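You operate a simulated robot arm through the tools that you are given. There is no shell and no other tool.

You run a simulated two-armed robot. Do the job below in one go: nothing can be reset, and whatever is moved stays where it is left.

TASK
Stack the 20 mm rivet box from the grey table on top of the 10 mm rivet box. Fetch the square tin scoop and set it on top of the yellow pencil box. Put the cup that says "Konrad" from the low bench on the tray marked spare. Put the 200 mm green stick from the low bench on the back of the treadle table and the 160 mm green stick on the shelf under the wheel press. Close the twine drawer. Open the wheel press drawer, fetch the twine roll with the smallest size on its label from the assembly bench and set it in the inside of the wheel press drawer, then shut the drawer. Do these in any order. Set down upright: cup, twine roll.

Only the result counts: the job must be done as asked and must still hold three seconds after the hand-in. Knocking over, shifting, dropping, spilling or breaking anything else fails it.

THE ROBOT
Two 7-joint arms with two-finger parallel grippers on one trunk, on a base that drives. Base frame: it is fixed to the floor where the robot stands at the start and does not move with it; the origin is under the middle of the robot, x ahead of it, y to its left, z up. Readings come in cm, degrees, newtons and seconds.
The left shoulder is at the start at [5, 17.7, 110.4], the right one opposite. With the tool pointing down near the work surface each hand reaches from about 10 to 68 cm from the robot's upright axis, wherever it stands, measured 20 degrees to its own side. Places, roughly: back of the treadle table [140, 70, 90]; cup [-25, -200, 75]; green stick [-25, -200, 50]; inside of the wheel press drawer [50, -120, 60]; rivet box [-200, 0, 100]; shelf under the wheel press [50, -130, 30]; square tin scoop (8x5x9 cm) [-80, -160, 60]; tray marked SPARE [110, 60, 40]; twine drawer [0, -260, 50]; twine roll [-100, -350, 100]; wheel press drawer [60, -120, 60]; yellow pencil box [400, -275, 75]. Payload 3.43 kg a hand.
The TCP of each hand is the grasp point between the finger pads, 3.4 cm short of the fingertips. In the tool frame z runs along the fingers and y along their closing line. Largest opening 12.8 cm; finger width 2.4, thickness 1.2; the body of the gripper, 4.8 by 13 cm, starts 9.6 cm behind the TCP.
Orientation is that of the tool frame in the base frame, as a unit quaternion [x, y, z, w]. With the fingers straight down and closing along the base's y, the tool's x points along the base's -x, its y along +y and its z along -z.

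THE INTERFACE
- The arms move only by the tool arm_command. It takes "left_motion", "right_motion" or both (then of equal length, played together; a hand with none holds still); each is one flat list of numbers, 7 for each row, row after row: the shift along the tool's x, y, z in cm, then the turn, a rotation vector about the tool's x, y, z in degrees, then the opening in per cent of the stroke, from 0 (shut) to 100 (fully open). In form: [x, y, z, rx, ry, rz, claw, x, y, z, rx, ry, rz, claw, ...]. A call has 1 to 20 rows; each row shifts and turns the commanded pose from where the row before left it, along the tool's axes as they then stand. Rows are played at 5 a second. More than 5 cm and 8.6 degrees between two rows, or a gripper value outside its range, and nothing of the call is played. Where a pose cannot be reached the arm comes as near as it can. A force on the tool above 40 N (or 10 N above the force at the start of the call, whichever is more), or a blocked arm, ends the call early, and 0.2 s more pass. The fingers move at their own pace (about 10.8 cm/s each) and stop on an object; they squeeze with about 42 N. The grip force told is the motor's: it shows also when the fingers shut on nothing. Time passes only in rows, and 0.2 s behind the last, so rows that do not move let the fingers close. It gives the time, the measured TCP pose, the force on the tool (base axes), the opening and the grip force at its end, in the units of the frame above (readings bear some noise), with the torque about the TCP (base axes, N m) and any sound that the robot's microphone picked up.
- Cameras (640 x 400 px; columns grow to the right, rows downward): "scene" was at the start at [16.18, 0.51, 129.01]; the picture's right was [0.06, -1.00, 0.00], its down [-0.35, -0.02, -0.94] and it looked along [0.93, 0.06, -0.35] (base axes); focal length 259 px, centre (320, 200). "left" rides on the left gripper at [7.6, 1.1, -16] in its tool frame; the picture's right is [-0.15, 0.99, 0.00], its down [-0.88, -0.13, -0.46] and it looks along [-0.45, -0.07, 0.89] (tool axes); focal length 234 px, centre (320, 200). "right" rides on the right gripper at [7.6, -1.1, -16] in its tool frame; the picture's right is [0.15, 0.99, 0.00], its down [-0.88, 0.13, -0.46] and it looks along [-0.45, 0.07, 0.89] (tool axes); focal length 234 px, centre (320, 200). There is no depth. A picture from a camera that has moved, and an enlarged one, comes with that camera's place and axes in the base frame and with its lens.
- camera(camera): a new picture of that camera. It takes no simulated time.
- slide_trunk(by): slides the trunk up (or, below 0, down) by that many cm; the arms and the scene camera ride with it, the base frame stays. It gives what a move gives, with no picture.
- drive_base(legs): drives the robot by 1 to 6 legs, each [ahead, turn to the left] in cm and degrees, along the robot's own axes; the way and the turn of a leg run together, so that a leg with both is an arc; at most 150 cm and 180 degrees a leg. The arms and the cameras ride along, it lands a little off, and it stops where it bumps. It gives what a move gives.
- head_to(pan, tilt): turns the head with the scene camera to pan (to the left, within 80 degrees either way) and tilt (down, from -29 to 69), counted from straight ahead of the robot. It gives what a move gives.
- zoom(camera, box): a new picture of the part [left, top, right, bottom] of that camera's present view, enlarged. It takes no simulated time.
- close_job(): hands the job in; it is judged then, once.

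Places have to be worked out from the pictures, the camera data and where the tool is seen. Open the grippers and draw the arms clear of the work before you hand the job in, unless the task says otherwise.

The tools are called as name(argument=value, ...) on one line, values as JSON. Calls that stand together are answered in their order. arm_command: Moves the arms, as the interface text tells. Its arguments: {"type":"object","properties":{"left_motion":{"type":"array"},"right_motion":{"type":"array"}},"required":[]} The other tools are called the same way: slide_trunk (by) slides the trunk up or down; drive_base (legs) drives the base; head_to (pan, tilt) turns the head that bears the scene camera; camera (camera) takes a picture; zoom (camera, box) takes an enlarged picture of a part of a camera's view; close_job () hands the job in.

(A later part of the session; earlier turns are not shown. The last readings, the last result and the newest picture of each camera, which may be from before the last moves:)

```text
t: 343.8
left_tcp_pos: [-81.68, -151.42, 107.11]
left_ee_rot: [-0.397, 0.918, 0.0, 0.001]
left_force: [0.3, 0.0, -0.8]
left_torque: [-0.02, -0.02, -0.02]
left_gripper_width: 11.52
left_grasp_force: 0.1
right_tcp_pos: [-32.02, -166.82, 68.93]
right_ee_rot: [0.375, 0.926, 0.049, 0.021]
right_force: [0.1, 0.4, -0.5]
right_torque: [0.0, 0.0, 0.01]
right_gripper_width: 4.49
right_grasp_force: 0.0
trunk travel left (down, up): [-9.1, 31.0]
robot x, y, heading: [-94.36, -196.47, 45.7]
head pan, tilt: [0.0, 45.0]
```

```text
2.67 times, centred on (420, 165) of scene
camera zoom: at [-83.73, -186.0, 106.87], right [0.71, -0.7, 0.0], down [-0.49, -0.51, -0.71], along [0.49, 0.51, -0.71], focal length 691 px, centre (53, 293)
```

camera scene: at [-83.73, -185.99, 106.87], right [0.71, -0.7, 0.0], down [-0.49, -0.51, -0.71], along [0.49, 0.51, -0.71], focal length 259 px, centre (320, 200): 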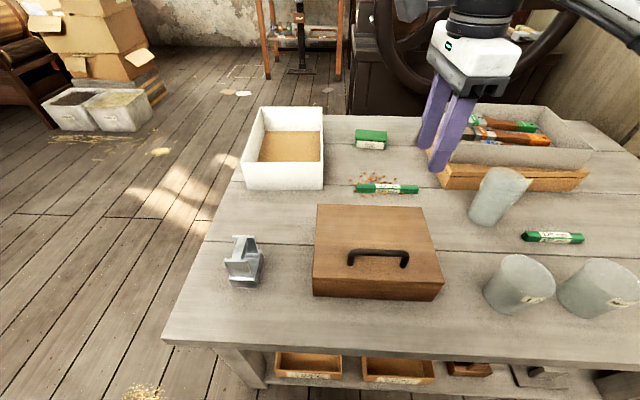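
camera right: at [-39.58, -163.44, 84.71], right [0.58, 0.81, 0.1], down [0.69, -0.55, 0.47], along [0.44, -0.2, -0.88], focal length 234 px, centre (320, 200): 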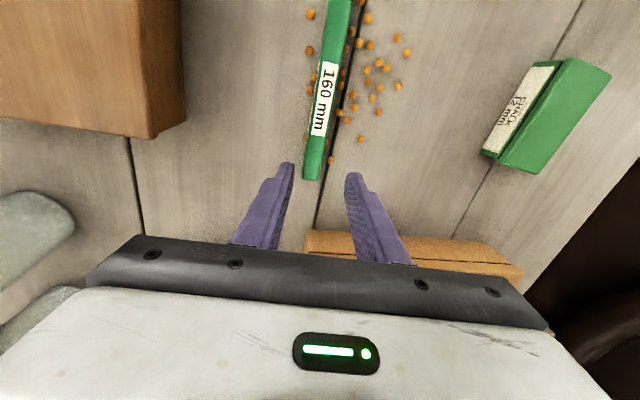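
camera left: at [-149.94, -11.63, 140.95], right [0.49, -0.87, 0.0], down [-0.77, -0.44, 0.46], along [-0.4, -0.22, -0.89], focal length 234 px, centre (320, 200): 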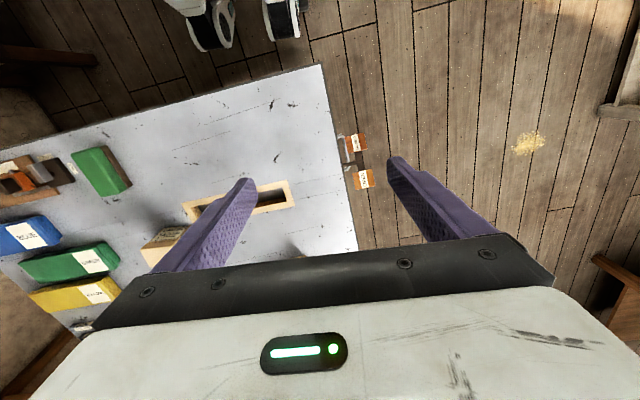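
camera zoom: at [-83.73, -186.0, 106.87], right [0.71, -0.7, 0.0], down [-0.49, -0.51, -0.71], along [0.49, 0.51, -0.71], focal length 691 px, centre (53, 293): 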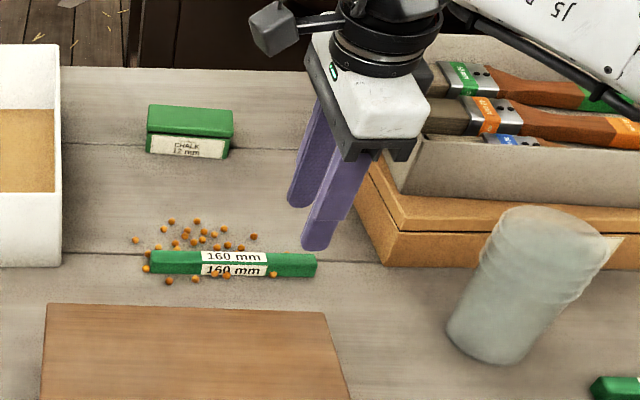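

The fingers straddle the stick near its right end. I shift 1 cm toward its middle and lower 4.4 cm.

arm_command(right_motion=[1, -0.2, 2, 0, 0, 0, 35, 0, -0.15, 1.5, 0, 0, 0, 35, 0, -0.1, 0.9, 0, 0, 0, 35])

camera(camera="right")

zoom(camera="scene", box=[340, 130, 460, 220])

```text
t: 344.6
left_tcp_pos: [-81.8, -151.45, 106.96]
left_ee_rot: [-0.398, 0.918, 0.0, 0.001]
left_force: [0.4, 0.3, 1.0]
left_torque: [0.02, 0.02, 0.01]
left_gripper_width: 11.51
left_grasp_force: 0.0
right_tcp_pos: [-32.7, -165.86, 64.41]
right_ee_rot: [0.375, 0.926, 0.049, 0.02]
right_force: [0.7, 0.3, 0.0]
right_torque: [0.01, -0.01, 0.01]
right_gripper_width: 4.49
right_grasp_force: 0.0
trunk travel left (down, up): [-9.1, 31.0]
robot x, y, heading: [-94.13, -196.65, 45.2]
head pan, tilt: [0.0, 45.0]
```

```text
taken
camera right: at [-40.26, -162.68, 80.15], right [0.58, 0.81, 0.1], down [0.69, -0.56, 0.47], along [0.44, -0.2, -0.88], focal length 234 px, centre (320, 200)
```

right: 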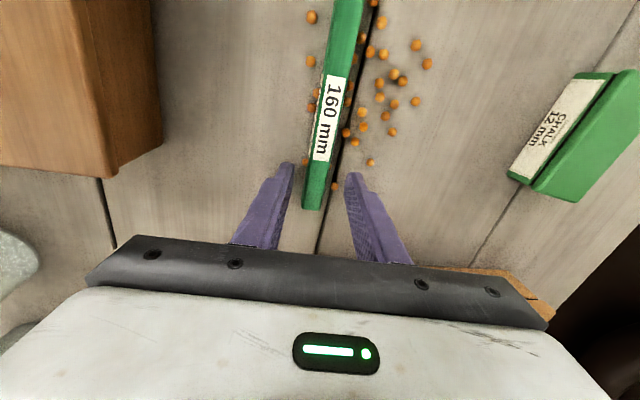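

```text
4.44 times, centred on (400, 175) of scene
camera zoom: at [-83.73, -186.0, 106.87], right [0.71, -0.7, 0.0], down [-0.49, -0.51, -0.71], along [0.49, 0.51, -0.71], focal length 1152 px, centre (-36, 311)
```

zoom: 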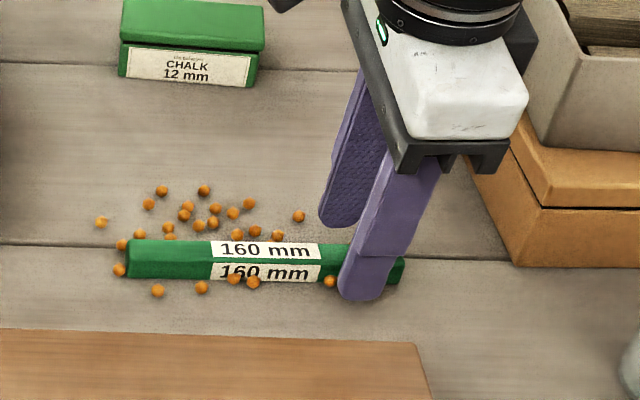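

A bead sits right next to the near finger, so I shift 0.6 cm toward the stick's end before closing.

arm_command(right_motion=[-0.6, 0, 0, 0, 0, 0, 35, 0, 0, 0, 0, 0, 0, 20, 0, 0, 0, 0, 0, 0, 5, 0, 0, 0, 0, 0, 0, 0, 0, 0, 0, 0, 0, 0, 0])

zoom(camera="scene", box=[340, 130, 460, 220])

```text
t: 345.8
left_tcp_pos: [-81.87, -151.37, 106.95]
left_ee_rot: [-0.397, 0.918, 0.0, 0.001]
left_force: [-0.5, 0.3, -0.5]
left_torque: [-0.02, 0.01, -0.01]
left_gripper_width: 11.52
left_grasp_force: 0.0
right_tcp_pos: [-32.47, -166.44, 64.45]
right_ee_rot: [0.375, 0.925, 0.049, 0.02]
right_force: [0.4, 0.9, 1.5]
right_torque: [0.05, 0.09, 0.0]
right_gripper_width: 1.68
right_grasp_force: 42.3
trunk travel left (down, up): [-9.1, 31.0]
robot x, y, heading: [-94.23, -196.21, 45.5]
head pan, tilt: [0.0, 45.0]
```

```text
4.44 times, centred on (400, 175) of scene
camera zoom: at [-83.75, -186.0, 106.87], right [0.71, -0.7, 0.0], down [-0.49, -0.51, -0.71], along [0.49, 0.51, -0.71], focal length 1152 px, centre (-36, 311)
```

zoom: 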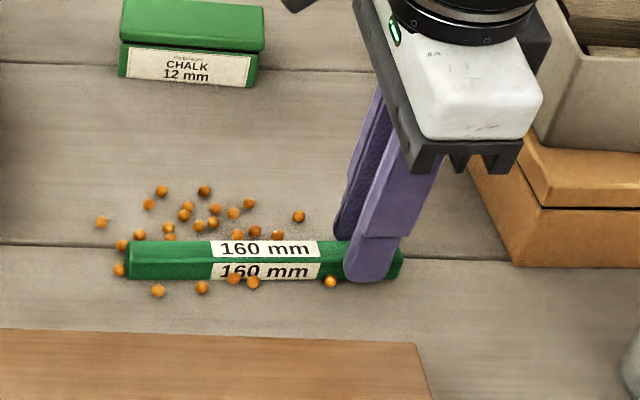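

Gripped, the beads undisturbed. I lift straight up and draw the stick back to my right side.

arm_command(right_motion=[0, 0.2, -2, 0, 0, 0, 0, 0, 0.42, -4, 0, 0, 0, 0, 0, 0.42, -4, 0, 0, 0, 0, 0, 0.42, -4, 0, 0, 0, 0, -1, -3, -3, 0, 0, 0, 0, -1, -3, -3, 0, 0, 0, 0, -1, -3, -3, 0, 0, 0, 0, -1, -3, -3, 0, 0, 0, 0, -1, -3, -3, 0, 0, 0, 0, 0, -3, 0, 6, 0, 0, 0, 0, -4, 0, 0, 0, 0, 0])

camera(camera="scene")

```text
t: 348.2
left_tcp_pos: [-81.78, -151.58, 106.96]
left_ee_rot: [-0.397, 0.918, 0.0, 0.001]
left_force: [-0.1, -0.1, -0.3]
left_torque: [-0.05, 0.01, 0.0]
left_gripper_width: 11.51
left_grasp_force: 0.1
right_tcp_pos: [-45.21, -186.69, 91.62]
right_ee_rot: [0.377, 0.926, -0.001, 0.001]
right_force: [0.6, 0.2, -0.6]
right_torque: [-0.06, 0.0, -0.04]
right_gripper_width: 1.67
right_grasp_force: 42.5
trunk travel left (down, up): [-9.1, 31.0]
robot x, y, heading: [-93.94, -196.44, 45.7]
head pan, tilt: [0.0, 45.0]
```

```text
taken
camera scene: at [-83.74, -186.0, 106.87], right [0.71, -0.7, 0.0], down [-0.49, -0.51, -0.71], along [0.49, 0.51, -0.71], focal length 259 px, centre (320, 200)
```

scene: 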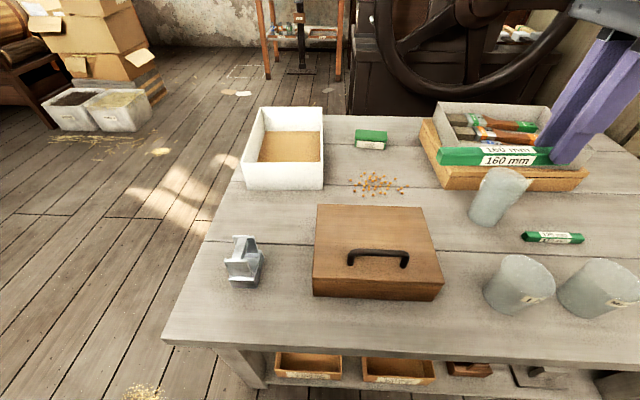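

The beads stay put and the stick is held. I raise the trunk, back off, and drive along the corridor to face the assembly bench for the twine.

slide_trunk(by=18)

drive_base(legs=[[-16, 0], [0, -103], [110, 0], [0, -78]])

head_to(pan=0, tilt=35)

camera(camera="scene")

```text
t: 350.2
left_tcp_pos: [-81.76, -151.45, 124.96]
left_ee_rot: [-0.397, 0.918, -0.001, 0.001]
left_force: [1.0, 0.0, 0.0]
left_torque: [-0.03, 0.01, 0.0]
left_gripper_width: 11.49
left_grasp_force: 0.1
right_tcp_pos: [-45.23, -186.69, 109.59]
right_ee_rot: [0.376, 0.927, 0.0, 0.001]
right_force: [0.0, -0.1, -1.1]
right_torque: [-0.01, 0.0, -0.03]
right_gripper_width: 1.63
right_grasp_force: 41.5
trunk travel left (down, up): [-27.1, 13.0]
robot x, y, heading: [-93.99, -196.57, 45.7]
head pan, tilt: [0.0, 45.0]
```

```text
t: 364.7
left_tcp_pos: [-63.75, -348.09, 125.04]
left_ee_rot: [0.926, 0.376, -0.001, -0.001]
left_force: [-0.3, -0.1, 0.5]
left_torque: [0.02, -0.04, 0.0]
left_gripper_width: 11.52
left_grasp_force: 0.1
right_tcp_pos: [-98.55, -311.25, 109.62]
right_ee_rot: [0.918, -0.397, -0.001, 0.0]
right_force: [-1.0, 0.6, 0.1]
right_torque: [0.0, 0.01, 0.03]
right_gripper_width: 1.66
right_grasp_force: 42.1
trunk travel left (down, up): [-27.1, 13.0]
robot x, y, heading: [-48.8, -303.61, -136.6]
head pan, tilt: [0.0, 45.0]
```

```text
t: 365.4
left_tcp_pos: [-63.65, -348.13, 124.88]
left_ee_rot: [0.926, 0.376, -0.001, 0.0]
left_force: [0.0, -0.7, -0.1]
left_torque: [0.04, 0.0, 0.01]
left_gripper_width: 11.52
left_grasp_force: 0.0
right_tcp_pos: [-98.51, -311.24, 109.6]
right_ee_rot: [0.918, -0.396, -0.001, -0.001]
right_force: [-0.3, 1.1, -0.5]
right_torque: [0.02, 0.01, 0.01]
right_gripper_width: 1.65
right_grasp_force: 41.5
trunk travel left (down, up): [-27.1, 13.0]
robot x, y, heading: [-49.33, -303.78, -137.1]
head pan, tilt: [0.0, 35.0]
```

```text
taken
camera scene: at [-60.77, -314.36, 126.35], right [-0.68, 0.73, 0.0], down [0.42, 0.39, -0.82], along [-0.6, -0.56, -0.57], focal length 259 px, centre (320, 200)
```

scene: 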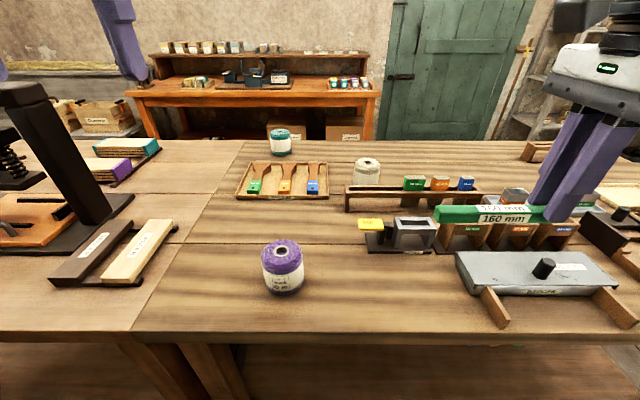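

Three twine rolls are in view: purple (near), cream, and teal. I zoom to read their size labels.

zoom(camera="scene", box=[230, 220, 330, 310])

zoom(camera="scene", box=[250, 110, 330, 170])

zoom(camera="scene", box=[330, 140, 410, 200])

```text
4.44 times, centred on (280, 265) of scene
camera zoom: at [-60.77, -314.36, 126.35], right [-0.68, 0.73, 0.0], down [0.42, 0.39, -0.82], along [-0.6, -0.56, -0.57], focal length 1152 px, centre (498, -89)
```

zoom: 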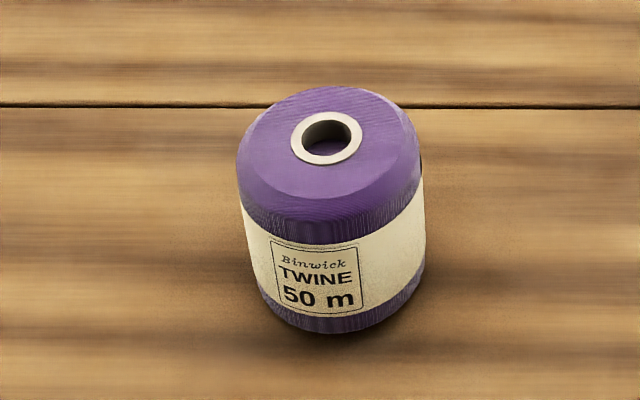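

```text
6.67 times, centred on (290, 140) of scene
camera zoom: at [-60.77, -314.36, 126.35], right [-0.68, 0.73, 0.0], down [0.42, 0.39, -0.82], along [-0.6, -0.56, -0.57], focal length 1729 px, centre (520, 600)
```

zoom: 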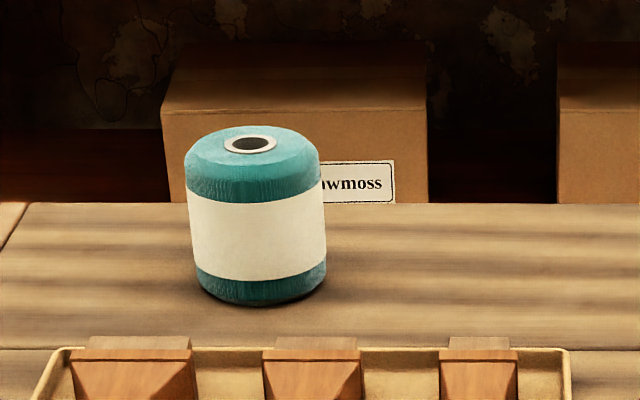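

```text
6.67 times, centred on (370, 170) of scene
camera zoom: at [-60.77, -314.36, 126.35], right [-0.68, 0.73, 0.0], down [0.42, 0.39, -0.82], along [-0.6, -0.56, -0.57], focal length 1729 px, centre (-13, 400)
```

zoom: 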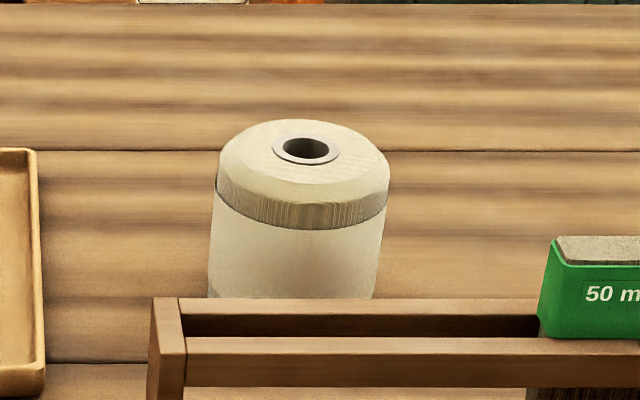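

The purple roll reads 50 m; teal and cream show blank bands this way, their text is on another side. I drive around the bench's north-west end to read them.

drive_base(legs=[[0, -88.4], [145, 0], [0, 90.4], [62, 0], [0, 85]])

head_to(pan=0, tilt=25)

camera(camera="scene")

```text
t: 386.8
left_tcp_pos: [-147.71, -260.39, 125.03]
left_ee_rot: [0.439, 0.899, -0.002, 0.001]
left_force: [0.5, -0.4, 0.0]
left_torque: [-0.01, -0.02, 0.0]
left_gripper_width: 11.55
left_grasp_force: 0.0
right_tcp_pos: [-188.06, -291.13, 109.63]
right_ee_rot: [0.949, 0.317, 0.0, 0.001]
right_force: [-0.1, 0.2, 0.9]
right_torque: [-0.03, 0.04, 0.0]
right_gripper_width: 1.64
right_grasp_force: 42.4
trunk travel left (down, up): [-27.1, 13.0]
robot x, y, heading: [-190.26, -241.12, -53.1]
head pan, tilt: [0.0, 35.0]
```

```text
t: 387.5
left_tcp_pos: [-147.73, -260.47, 125.0]
left_ee_rot: [0.439, 0.899, -0.001, 0.0]
left_force: [0.4, 0.9, 0.5]
left_torque: [-0.04, -0.02, 0.0]
left_gripper_width: 11.5
left_grasp_force: 0.1
right_tcp_pos: [-187.95, -291.17, 109.68]
right_ee_rot: [0.949, 0.317, 0.0, 0.0]
right_force: [0.8, 0.3, -0.4]
right_torque: [-0.03, -0.02, 0.03]
right_gripper_width: 1.66
right_grasp_force: 41.4
trunk travel left (down, up): [-27.1, 13.0]
robot x, y, heading: [-190.31, -241.37, -53.0]
head pan, tilt: [0.0, 25.0]
```

```text
taken
camera scene: at [-180.87, -254.31, 127.92], right [-0.8, -0.6, 0.0], down [-0.25, 0.34, -0.91], along [0.54, -0.72, -0.42], focal length 259 px, centre (320, 200)
```

scene: 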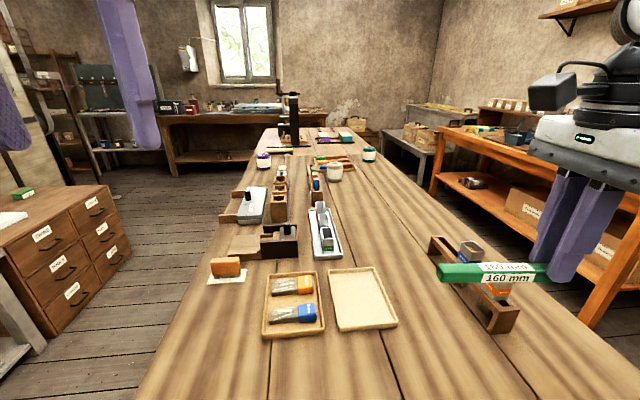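

zoom(camera="scene", box=[310, 140, 390, 190])

zoom(camera="scene", box=[352, 142, 388, 168])

zoom(camera="scene", box=[316, 156, 352, 186])

```text
8.00 times, centred on (350, 165) of scene
camera zoom: at [-180.87, -254.31, 127.92], right [-0.8, -0.6, 0.0], down [-0.25, 0.34, -0.91], along [0.54, -0.72, -0.42], focal length 2074 px, centre (80, 480)
```

zoom: 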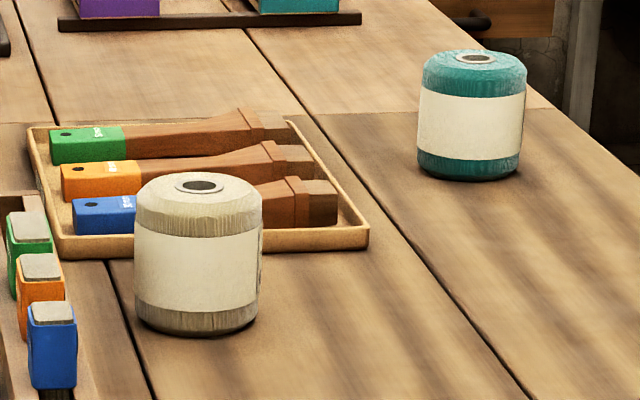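

```text
15.38 times, centred on (370, 155) of scene
camera zoom: at [-180.87, -254.31, 127.92], right [-0.8, -0.6, 0.0], down [-0.25, 0.34, -0.91], along [0.54, -0.72, -0.42], focal length 3989 px, centre (-449, 892)
```

zoom: 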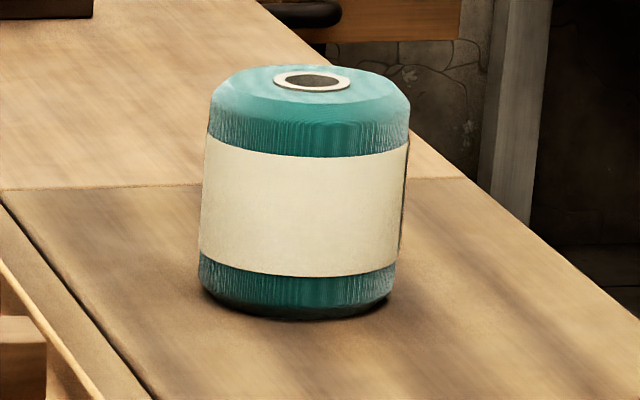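

```text
13.33 times, centred on (334, 171) of scene
camera zoom: at [-180.87, -254.31, 127.92], right [-0.8, -0.6, 0.0], down [-0.25, 0.34, -0.91], along [0.54, -0.72, -0.42], focal length 3457 px, centre (133, 587)
```

zoom: 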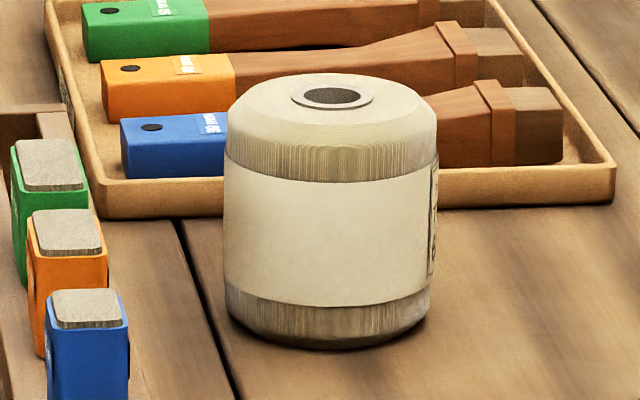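

Both labels face the bench's far (south-west) side. I drive around the west end into that aisle.

drive_base(legs=[[0, -107], [62, 0], [0, 55], [45, 0], [0, 53], [120, 0]])

head_to(pan=60, tilt=20)

camera(camera="scene")

```text
t: 408.3
left_tcp_pos: [-153.49, -424.12, 124.9]
left_ee_rot: [0.462, 0.887, -0.001, -0.001]
left_force: [-0.2, -0.2, -0.3]
left_torque: [0.01, 0.0, -0.02]
left_gripper_width: 11.54
left_grasp_force: 0.2
right_tcp_pos: [-195.61, -452.71, 109.63]
right_ee_rot: [0.957, 0.292, -0.001, 0.002]
right_force: [-0.4, -0.9, -1.4]
right_torque: [0.01, 0.04, 0.0]
right_gripper_width: 1.62
right_grasp_force: 41.9
trunk travel left (down, up): [-27.1, 13.0]
robot x, y, heading: [-194.75, -402.44, -56.2]
head pan, tilt: [0.0, 25.0]
```

```text
t: 409.6
left_tcp_pos: [-153.62, -424.17, 124.86]
left_ee_rot: [0.462, 0.887, -0.001, 0.0]
left_force: [-0.8, -0.2, -0.3]
left_torque: [0.01, -0.01, 0.02]
left_gripper_width: 11.5
left_grasp_force: 0.1
right_tcp_pos: [-195.52, -452.55, 109.67]
right_ee_rot: [0.957, 0.291, 0.0, 0.0]
right_force: [-0.1, -0.8, -1.0]
right_torque: [-0.05, 0.01, -0.01]
right_gripper_width: 1.63
right_grasp_force: 41.8
trunk travel left (down, up): [-27.1, 13.0]
robot x, y, heading: [-195.38, -402.19, -56.4]
head pan, tilt: [60.0, 20.0]
```

```text
taken
camera scene: at [-182.22, -407.89, 128.74], right [0.07, -1.0, 0.0], down [-0.34, -0.02, -0.94], along [0.94, 0.06, -0.34], focal length 259 px, centre (320, 200)
```

scene: 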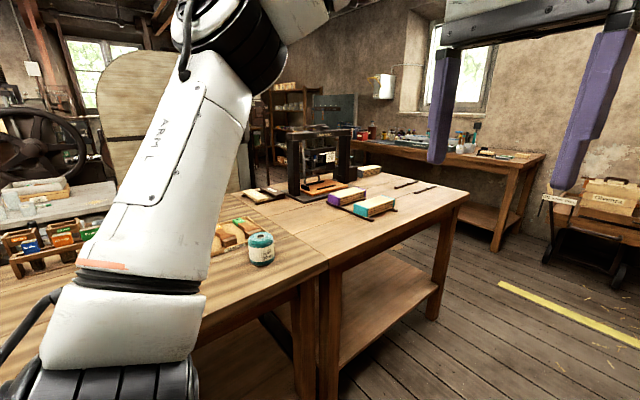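

zoom(camera="scene", box=[230, 215, 300, 275])

head_to(pan=80, tilt=15)

camera(camera="scene")

```text
6.67 times, centred on (265, 245) of scene
camera zoom: at [-182.22, -407.89, 128.74], right [0.07, -1.0, 0.0], down [-0.34, -0.02, -0.94], along [0.94, 0.06, -0.34], focal length 1729 px, centre (687, -100)
```

zoom: 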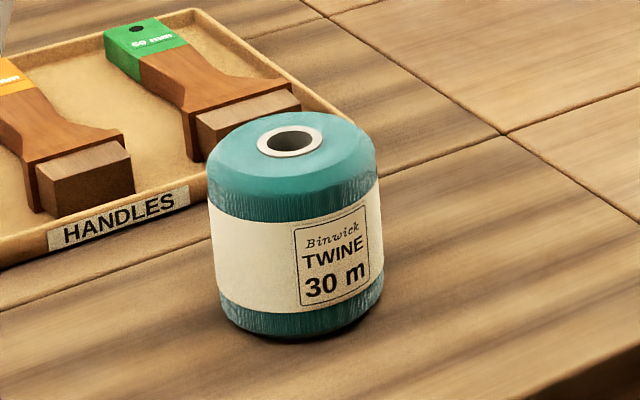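

```text
t: 410.4
left_tcp_pos: [-153.63, -424.03, 125.02]
left_ee_rot: [0.462, 0.887, -0.001, 0.001]
left_force: [0.4, 0.3, -0.1]
left_torque: [-0.02, -0.01, -0.03]
left_gripper_width: 11.51
left_grasp_force: 0.1
right_tcp_pos: [-195.48, -452.71, 109.64]
right_ee_rot: [0.957, 0.291, -0.001, 0.001]
right_force: [-0.8, 0.2, 0.1]
right_torque: [0.03, 0.0, -0.01]
right_gripper_width: 1.67
right_grasp_force: 42.0
trunk travel left (down, up): [-27.1, 13.0]
robot x, y, heading: [-195.27, -402.97, -56.1]
head pan, tilt: [80.0, 15.0]
```

```text
taken
camera scene: at [-182.96, -404.74, 129.55], right [0.4, -0.92, 0.0], down [-0.24, -0.1, -0.97], along [0.88, 0.39, -0.26], focal length 259 px, centre (320, 200)
```

scene: 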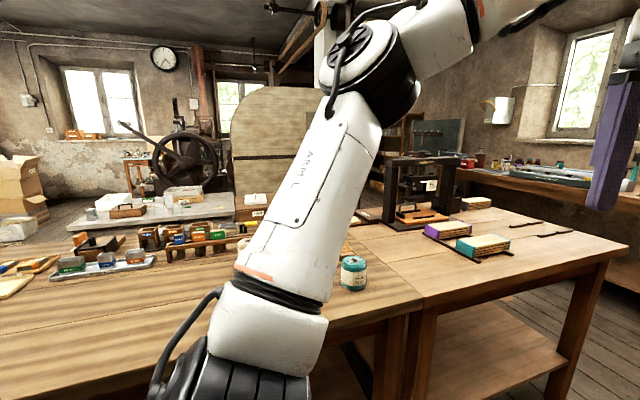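

Teal is 30 m. The cream roll is hidden behind my arm; I turn left to see it.

drive_base(legs=[[0, 70]])

head_to(pan=15, tilt=20)

camera(camera="scene")

```text
t: 413.8
left_tcp_pos: [-160.75, -370.75, 124.99]
left_ee_rot: [-0.128, 0.992, 0.0, 0.001]
left_force: [-0.1, -0.4, 0.2]
left_torque: [-0.01, 0.01, 0.01]
left_gripper_width: 11.55
left_grasp_force: 0.2
right_tcp_pos: [-148.49, -420.18, 109.63]
right_ee_rot: [0.618, 0.786, 0.001, 0.0]
right_force: [0.3, 0.2, -0.2]
right_torque: [-0.02, 0.01, -0.01]
right_gripper_width: 1.65
right_grasp_force: 41.9
trunk travel left (down, up): [-27.1, 13.0]
robot x, y, heading: [-195.49, -402.43, 13.6]
head pan, tilt: [80.0, 15.0]
```

```text
t: 415.2
left_tcp_pos: [-160.74, -370.85, 124.99]
left_ee_rot: [-0.127, 0.992, -0.002, 0.001]
left_force: [-0.1, -0.3, -1.0]
left_torque: [0.0, 0.0, -0.02]
left_gripper_width: 11.55
left_grasp_force: 0.0
right_tcp_pos: [-148.35, -420.09, 109.7]
right_ee_rot: [0.618, 0.786, 0.0, 0.001]
right_force: [-0.6, 0.3, -0.1]
right_torque: [0.02, -0.03, -0.01]
right_gripper_width: 1.67
right_grasp_force: 42.5
trunk travel left (down, up): [-27.1, 13.0]
robot x, y, heading: [-195.25, -402.6, 13.6]
head pan, tilt: [15.0, 20.0]
```

```text
taken
camera scene: at [-180.42, -396.58, 128.74], right [0.48, -0.88, 0.0], down [-0.3, -0.16, -0.94], along [0.82, 0.45, -0.34], focal length 259 px, centre (320, 200)
```

scene: 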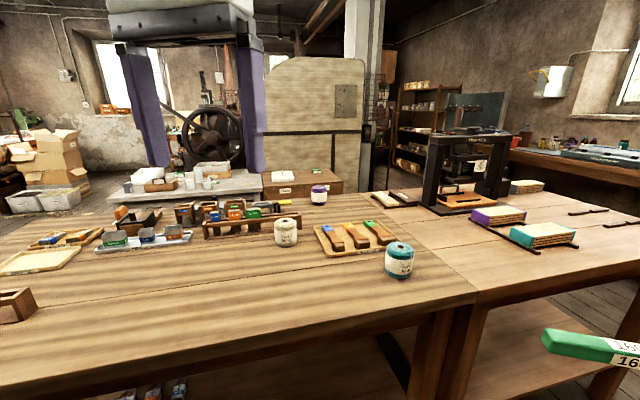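

zoom(camera="scene", box=[260, 205, 430, 290])

zoom(camera="scene", box=[266, 210, 306, 252])

```text
3.76 times, centred on (345, 248) of scene
camera zoom: at [-180.42, -396.58, 128.74], right [0.48, -0.88, 0.0], down [-0.3, -0.16, -0.94], along [0.82, 0.45, -0.34], focal length 976 px, centre (226, 21)
```

zoom: 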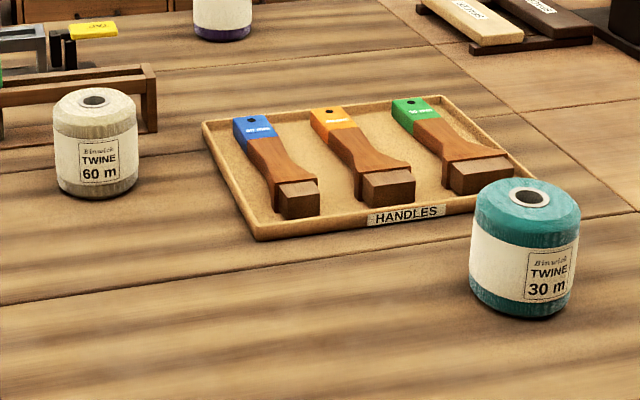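

```text
9.52 times, centred on (286, 231) of scene
camera zoom: at [-180.42, -396.58, 128.74], right [0.48, -0.88, 0.0], down [-0.3, -0.16, -0.94], along [0.82, 0.45, -0.34], focal length 2469 px, centre (644, -95)
```

zoom: 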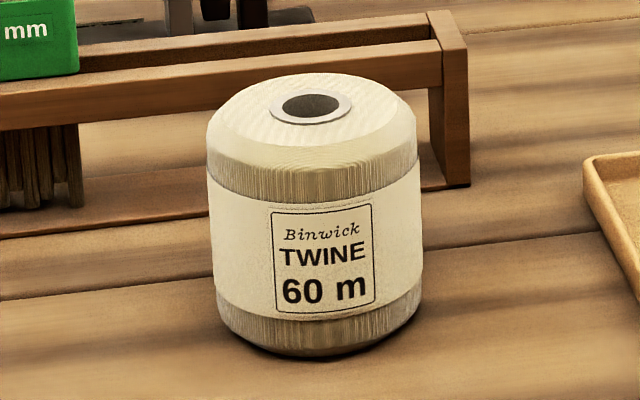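

Teal reads 30 m, cream 60 m, purple 50 m – so the teal roll it is, at about [-115.5,-386.5]. I drive to face it from this side for the left hand.

drive_base(legs=[[0, -41.3], [61, 0], [0, 74.3]])

head_to(pan=0, tilt=45)

camera(camera="scene")

camera(camera="left")

```text
t: 423.8
left_tcp_pos: [-128.4, -386.54, 125.1]
left_ee_rot: [-0.401, 0.916, 0.0, 0.002]
left_force: [1.1, -0.4, 0.0]
left_torque: [-0.02, -0.01, 0.0]
left_gripper_width: 11.52
left_grasp_force: 0.0
right_tcp_pos: [-91.47, -421.44, 109.59]
right_ee_rot: [0.372, 0.928, 0.001, 0.001]
right_force: [0.6, -0.3, 0.3]
right_torque: [-0.03, 0.01, 0.02]
right_gripper_width: 1.66
right_grasp_force: 41.9
trunk travel left (down, up): [-27.1, 13.0]
robot x, y, heading: [-140.37, -431.97, 46.2]
head pan, tilt: [15.0, 20.0]
```

```text
t: 424.7
left_tcp_pos: [-128.5, -386.51, 124.84]
left_ee_rot: [-0.401, 0.916, 0.0, 0.001]
left_force: [-0.4, -0.1, -1.0]
left_torque: [-0.03, -0.03, 0.02]
left_gripper_width: 11.54
left_grasp_force: 0.1
right_tcp_pos: [-91.6, -421.49, 109.52]
right_ee_rot: [0.373, 0.928, 0.0, 0.001]
right_force: [0.0, 0.0, 0.2]
right_torque: [-0.04, -0.02, 0.01]
right_gripper_width: 1.65
right_grasp_force: 41.8
trunk travel left (down, up): [-27.1, 13.0]
robot x, y, heading: [-140.59, -431.98, 46.1]
head pan, tilt: [0.0, 45.0]
```

```text
taken
camera scene: at [-130.05, -421.09, 124.87], right [0.72, -0.69, 0.0], down [-0.49, -0.51, -0.71], along [0.49, 0.51, -0.71], focal length 259 px, centre (320, 200)
```

scene: 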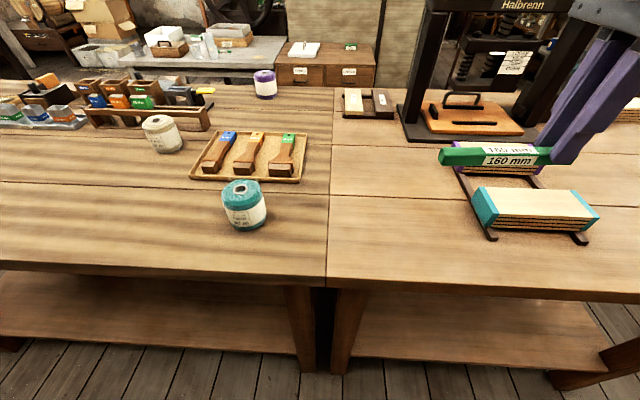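

```text
taken
camera left: at [-134.25, -391.32, 140.96], right [-0.63, 0.78, 0.0], down [0.69, 0.56, 0.46], along [0.36, 0.29, -0.89], focal length 234 px, centre (320, 200)
```

left: 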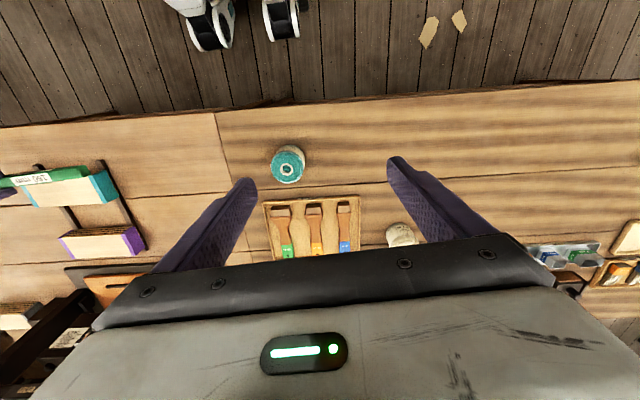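

The teal roll is at about [-116.3,-386]. I move the left hand above it, open wide, and lower to z≈100 for a check.

arm_command(left_motion=[-2.93, -2.8, 0, 0, 0, 0, 95, -2.93, -2.8, 0, 0, 0, 0, 95, -2.93, -2.8, 0, 0, 0, 0, 95, 0, 0, 4.8, 0, 0, 0, 95, 0, 0, 4.8, 0, 0, 0, 95, 0, 0, 4.8, 0, 0, 0, 95, 0, 0, 4.8, 0, 0, 0, 95, 0, 0, 4.8, 0, 0, 0, 95])

camera(camera="left")

zoom(camera="scene", box=[140, 80, 360, 260])

```text
t: 426.5
left_tcp_pos: [-116.41, -385.7, 100.83]
left_ee_rot: [-0.402, 0.916, -0.002, 0.001]
left_force: [0.2, -0.5, -0.4]
left_torque: [-0.02, -0.03, -0.01]
left_gripper_width: 12.17
left_grasp_force: 0.0
right_tcp_pos: [-91.47, -421.38, 109.63]
right_ee_rot: [0.372, 0.928, 0.0, 0.001]
right_force: [0.0, 0.4, -0.6]
right_torque: [0.0, 0.02, 0.0]
right_gripper_width: 1.66
right_grasp_force: 42.2
trunk travel left (down, up): [-27.1, 13.0]
robot x, y, heading: [-140.16, -432.22, 46.1]
head pan, tilt: [0.0, 45.0]
```

```text
taken
camera left: at [-122.17, -390.41, 116.85], right [-0.63, 0.78, 0.0], down [0.69, 0.56, 0.46], along [0.36, 0.29, -0.89], focal length 234 px, centre (320, 200)
```

left: 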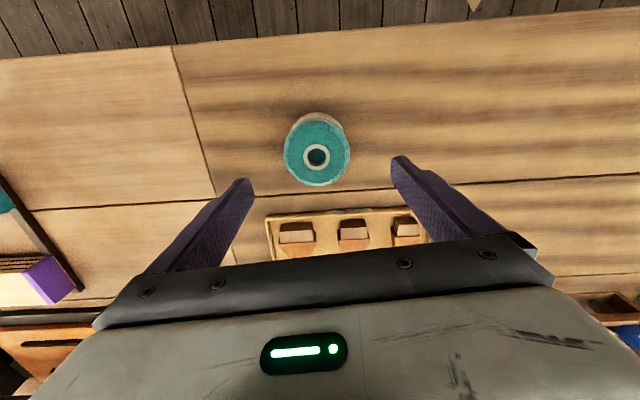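

```text
2.22 times, centred on (250, 170) of scene
camera zoom: at [-130.04, -421.05, 124.87], right [0.72, -0.69, 0.0], down [-0.49, -0.51, -0.71], along [0.49, 0.51, -0.71], focal length 576 px, centre (476, 267)
```

zoom: 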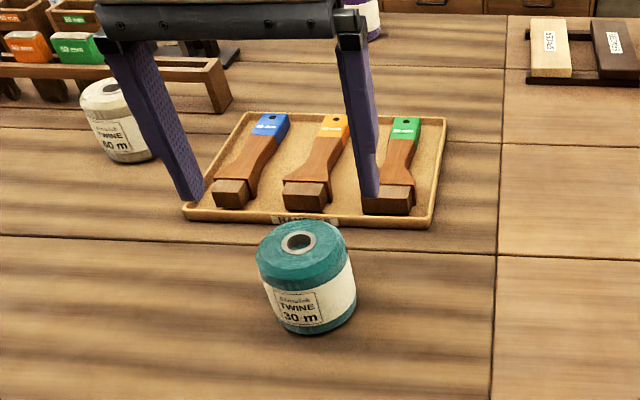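

The roll is about 1 cm nearer than the hand centre; I correct and lower around it to z≈88.3, then close.

arm_command(left_motion=[1.1, -0.4, 2, 0, 0, 0, 95, 0, 0, 4, 0, 0, 0, 95, 0, 0, 4, 0, 0, 0, 95, 0, 0, 2.4, 0, 0, 0, 95, 0, 0, 0, 0, 0, 0, 70, 0, 0, 0, 0, 0, 0, 45, 0, 0, 0, 0, 0, 0, 35, 0, 0, 0, 0, 0, 0, 35])

camera(camera="left")

zoom(camera="scene", box=[140, 80, 360, 260])

```text
t: 428.3
left_tcp_pos: [-116.64, -386.93, 88.57]
left_ee_rot: [-0.401, 0.916, 0.0, 0.001]
left_force: [0.6, -0.7, 0.9]
left_torque: [0.04, -0.02, -0.03]
left_gripper_width: 7.27
left_grasp_force: 42.0
right_tcp_pos: [-91.61, -421.5, 109.69]
right_ee_rot: [0.373, 0.928, 0.0, 0.001]
right_force: [0.0, -0.2, 0.4]
right_torque: [-0.03, -0.02, 0.02]
right_gripper_width: 1.71
right_grasp_force: 41.7
trunk travel left (down, up): [-27.1, 13.0]
robot x, y, heading: [-140.52, -432.01, 46.2]
head pan, tilt: [0.0, 45.0]
```

```text
taken
camera left: at [-122.47, -391.72, 104.47], right [-0.63, 0.78, 0.0], down [0.69, 0.56, 0.46], along [0.36, 0.29, -0.89], focal length 234 px, centre (320, 200)
```

left: 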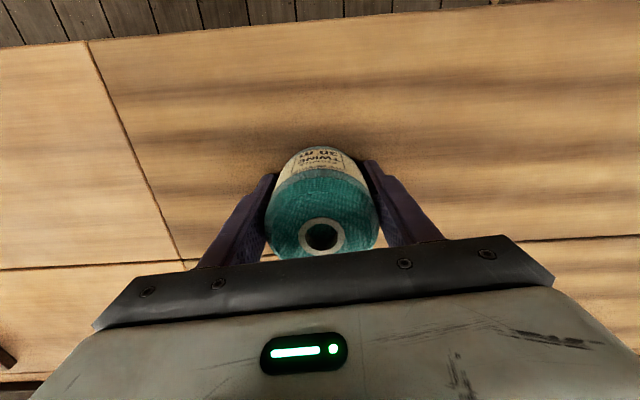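

```text
2.22 times, centred on (250, 170) of scene
camera zoom: at [-130.04, -421.1, 124.87], right [0.72, -0.69, 0.0], down [-0.49, -0.51, -0.71], along [0.49, 0.51, -0.71], focal length 576 px, centre (476, 267)
```

zoom: 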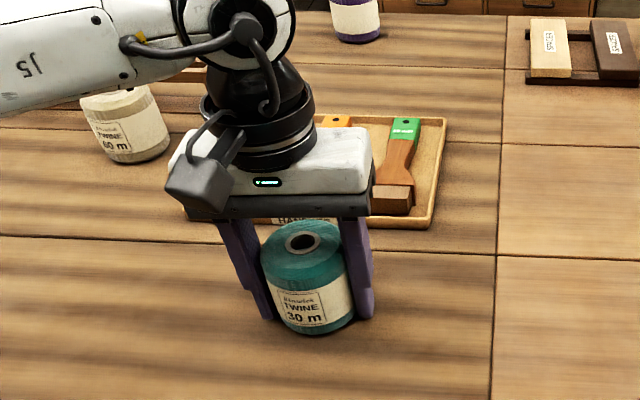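

Gripped (7.27 cm). I lift it straight up and bring it back to my left.

arm_command(left_motion=[0, 0, -2, 0, 0, 0, 35, 0, 0, -4.5, 0, 0, 0, 35, 0, 0, -4.5, 0, 0, 0, 35, 0, 0, -4.5, 0, 0, 0, 35, 0, 0, -4.5, 0, 0, 0, 35, 0, 0, -4.5, 0, 0, 0, 35, 0, 0, -4.5, 0, 0, 0, 35, 2.5, 2.5, -1, 0, 0, 0, 35, 2.5, 2.5, -1, 0, 0, 0, 35, 2.5, 2.5, -1, 0, 0, 0, 35])

camera(camera="scene")

```text
t: 430.5
left_tcp_pos: [-127.41, -387.24, 120.6]
left_ee_rot: [-0.401, 0.916, 0.0, 0.002]
left_force: [0.6, 0.1, -1.1]
left_torque: [0.0, -0.02, 0.01]
left_gripper_width: 7.27
left_grasp_force: 41.9
right_tcp_pos: [-91.5, -421.47, 109.67]
right_ee_rot: [0.372, 0.928, 0.0, 0.0]
right_force: [0.3, 0.7, -0.6]
right_torque: [-0.05, -0.01, -0.02]
right_gripper_width: 1.65
right_grasp_force: 41.5
trunk travel left (down, up): [-27.1, 13.0]
robot x, y, heading: [-140.38, -431.94, 45.9]
head pan, tilt: [0.0, 45.0]
```

```text
taken
camera scene: at [-130.12, -421.09, 124.88], right [0.72, -0.69, 0.0], down [-0.49, -0.51, -0.71], along [0.49, 0.51, -0.71], focal length 259 px, centre (320, 200)
```

scene: 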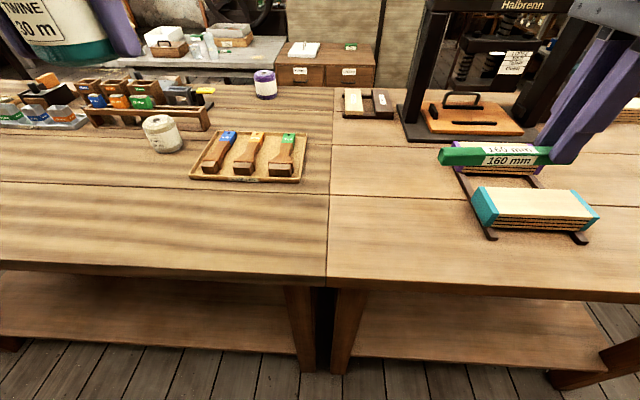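

Twine (30 m) in the left hand, 160 mm stick in the right. I drive back around the bench's west end toward the low bench corner.

drive_base(legs=[[-12, 0], [0, 85.5], [150, 0], [21.4, 0], [0, -55], [51, 0]])

camera(camera="scene")

```text
t: 448.7
left_tcp_pos: [-255.53, -216.29, 120.58]
left_ee_rot: [-0.612, 0.791, 0.0, 0.001]
left_force: [0.2, 0.7, -1.0]
left_torque: [0.03, 0.02, 0.01]
left_gripper_width: 7.26
left_grasp_force: 42.2
right_tcp_pos: [-207.88, -229.7, 109.72]
right_ee_rot: [0.136, 0.991, 0.0, 0.001]
right_force: [-0.4, 0.4, 0.1]
right_torque: [-0.03, -0.01, -0.01]
right_gripper_width: 1.65
right_grasp_force: 42.3
trunk travel left (down, up): [-27.1, 13.0]
robot x, y, heading: [-245.83, -262.24, 74.0]
head pan, tilt: [0.0, 45.0]
```

```text
taken
camera scene: at [-242.0, -247.55, 124.86], right [0.96, -0.27, 0.0], down [-0.19, -0.68, -0.71], along [0.19, 0.68, -0.71], focal length 259 px, centre (320, 200)
```

scene: 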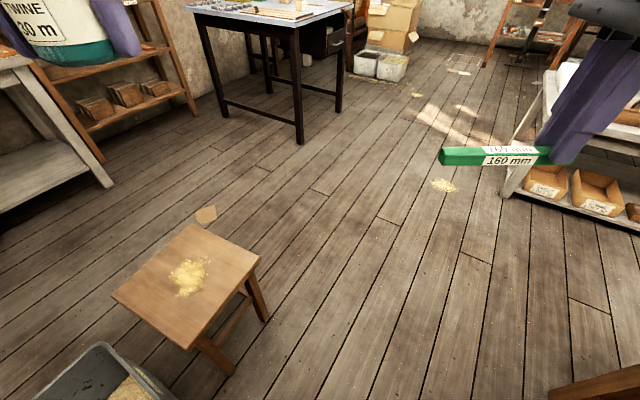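

While here I check the stacked rivet boxes' label side on the grey table.

head_to(pan=5, tilt=15)

zoom(camera="scene", box=[220, 100, 420, 230])

```text
t: 449.6
left_tcp_pos: [-255.59, -216.54, 120.58]
left_ee_rot: [-0.611, 0.792, 0.0, 0.001]
left_force: [0.7, 0.4, -2.1]
left_torque: [0.02, 0.0, -0.04]
left_gripper_width: 7.25
left_grasp_force: 41.6
right_tcp_pos: [-207.73, -229.75, 109.6]
right_ee_rot: [0.136, 0.991, 0.001, 0.0]
right_force: [0.2, -0.5, -1.3]
right_torque: [-0.01, -0.02, 0.03]
right_gripper_width: 1.66
right_grasp_force: 42.4
trunk travel left (down, up): [-27.1, 13.0]
robot x, y, heading: [-245.97, -261.9, 74.3]
head pan, tilt: [5.0, 15.0]
```

```text
3.08 times, centred on (320, 165) of scene
camera zoom: at [-242.47, -246.23, 129.54], right [0.98, -0.19, 0.0], down [-0.05, -0.26, -0.97], along [0.18, 0.95, -0.26], focal length 798 px, centre (320, 308)
```

zoom: 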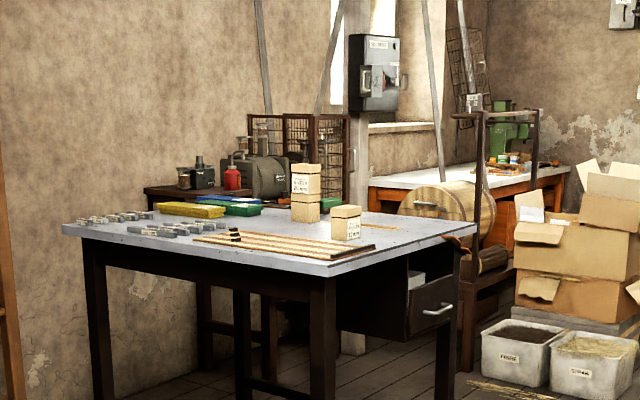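

zoom(camera="scene", box=[305, 145, 340, 180])

```text
11.43 times, centred on (322, 162) of scene
camera zoom: at [-242.47, -246.23, 129.54], right [0.98, -0.19, 0.0], down [-0.05, -0.26, -0.97], along [0.18, 0.95, -0.26], focal length 2963 px, centre (291, 629)
```

zoom: 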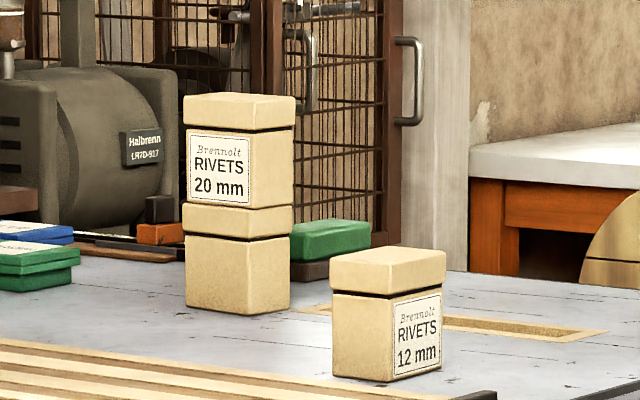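

Confirmed: "RIVETS 20 mm" sits on the 10 mm box. I continue toward the wheel press via the low bench's west corner.

drive_base(legs=[[0, -35.6], [123, 0], [0, 26.9], [121, 0], [0, -37.2], [136, 0]])

head_to(pan=-30, tilt=25)

camera(camera="scene")

```text
t: 472.6
left_tcp_pos: [44.33, 24.86, 120.61]
left_ee_rot: [-0.254, 0.967, 0.0, 0.001]
left_force: [-0.2, 0.1, -0.8]
left_torque: [-0.01, 0.0, 0.01]
left_gripper_width: 7.23
left_grasp_force: 41.7
right_tcp_pos: [67.98, -18.78, 109.57]
right_ee_rot: [0.513, 0.858, 0.001, 0.001]
right_force: [0.0, 0.7, -0.4]
right_torque: [-0.05, 0.03, -0.01]
right_gripper_width: 1.62
right_grasp_force: 42.1
trunk travel left (down, up): [-27.1, 13.0]
robot x, y, heading: [18.2, -13.93, 28.4]
head pan, tilt: [5.0, 15.0]
```

```text
t: 473.6
left_tcp_pos: [44.36, 24.82, 120.66]
left_ee_rot: [-0.253, 0.967, -0.001, 0.001]
left_force: [0.3, 0.6, -2.0]
left_torque: [-0.01, 0.02, 0.01]
left_gripper_width: 7.23
left_grasp_force: 42.2
right_tcp_pos: [67.91, -18.71, 109.6]
right_ee_rot: [0.513, 0.859, 0.0, 0.001]
right_force: [-0.2, 1.3, -1.1]
right_torque: [-0.03, -0.01, 0.01]
right_gripper_width: 1.64
right_grasp_force: 42.7
trunk travel left (down, up): [-27.1, 13.0]
robot x, y, heading: [18.02, -13.49, 28.1]
head pan, tilt: [-30.0, 25.0]
```

```text
taken
camera scene: at [33.42, -10.67, 127.93], right [-0.03, -1.0, 0.0], down [-0.42, 0.01, -0.91], along [0.91, -0.03, -0.42], focal length 259 px, centre (320, 200)
```

scene: 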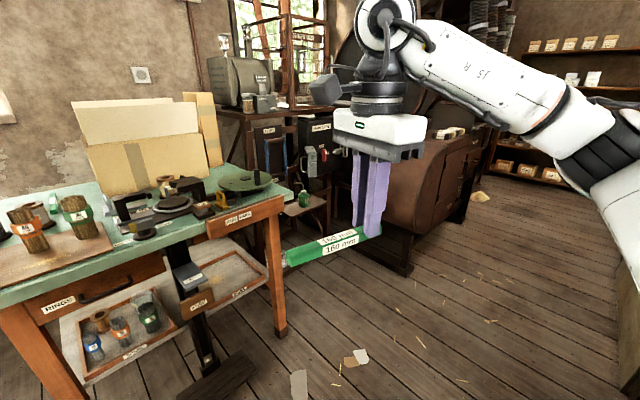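

I go on to a viewing spot in front of the press drawer and turn to face it.

drive_base(legs=[[0, -49.5], [100, 0], [0, -113]])

head_to(pan=0, tilt=40)

camera(camera="scene")

zoom(camera="scene", box=[200, 100, 440, 280])

```text
t: 485.7
left_tcp_pos: [101.23, -94.82, 120.56]
left_ee_rot: [0.908, 0.419, -0.001, 0.0]
left_force: [0.3, 0.3, -1.7]
left_torque: [0.01, -0.01, -0.01]
left_gripper_width: 7.21
left_grasp_force: 41.9
right_tcp_pos: [64.08, -62.12, 109.75]
right_ee_rot: [0.935, -0.354, -0.002, 0.001]
right_force: [1.4, 0.0, 0.5]
right_torque: [0.03, -0.01, 0.0]
right_gripper_width: 1.63
right_grasp_force: 42.2
trunk travel left (down, up): [-27.1, 13.0]
robot x, y, heading: [113.08, -49.94, -131.6]
head pan, tilt: [-30.0, 25.0]
```

```text
t: 486.6
left_tcp_pos: [101.32, -94.96, 120.58]
left_ee_rot: [0.907, 0.42, -0.001, 0.0]
left_force: [0.0, -0.5, -0.6]
left_torque: [0.01, 0.0, 0.02]
left_gripper_width: 7.21
left_grasp_force: 41.9
right_tcp_pos: [64.12, -62.1, 109.57]
right_ee_rot: [0.936, -0.353, -0.001, 0.001]
right_force: [-0.2, -0.2, -0.1]
right_torque: [0.01, 0.0, 0.0]
right_gripper_width: 1.65
right_grasp_force: 41.8
trunk travel left (down, up): [-27.1, 13.0]
robot x, y, heading: [112.7, -49.92, -131.6]
head pan, tilt: [0.0, 40.0]
```

```text
taken
camera scene: at [102.18, -61.39, 125.6], right [-0.75, 0.66, 0.0], down [0.43, 0.48, -0.77], along [-0.51, -0.57, -0.64], focal length 259 px, centre (320, 200)
```

scene: 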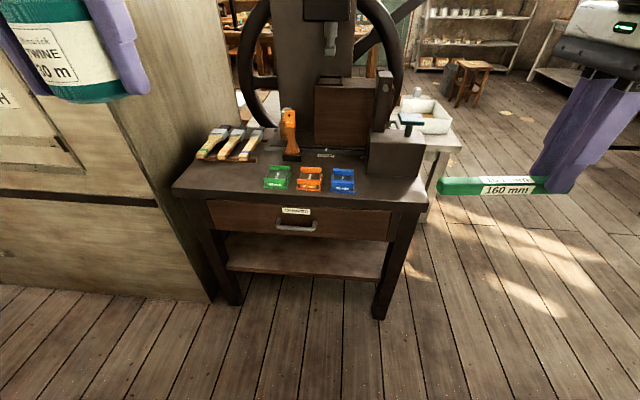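

```text
2.22 times, centred on (320, 190) of scene
camera zoom: at [102.18, -61.39, 125.6], right [-0.75, 0.66, 0.0], down [0.43, 0.48, -0.77], along [-0.51, -0.57, -0.64], focal length 576 px, centre (320, 222)
```

zoom: 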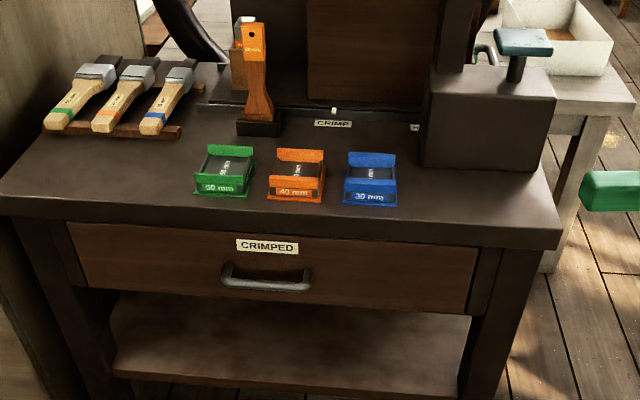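

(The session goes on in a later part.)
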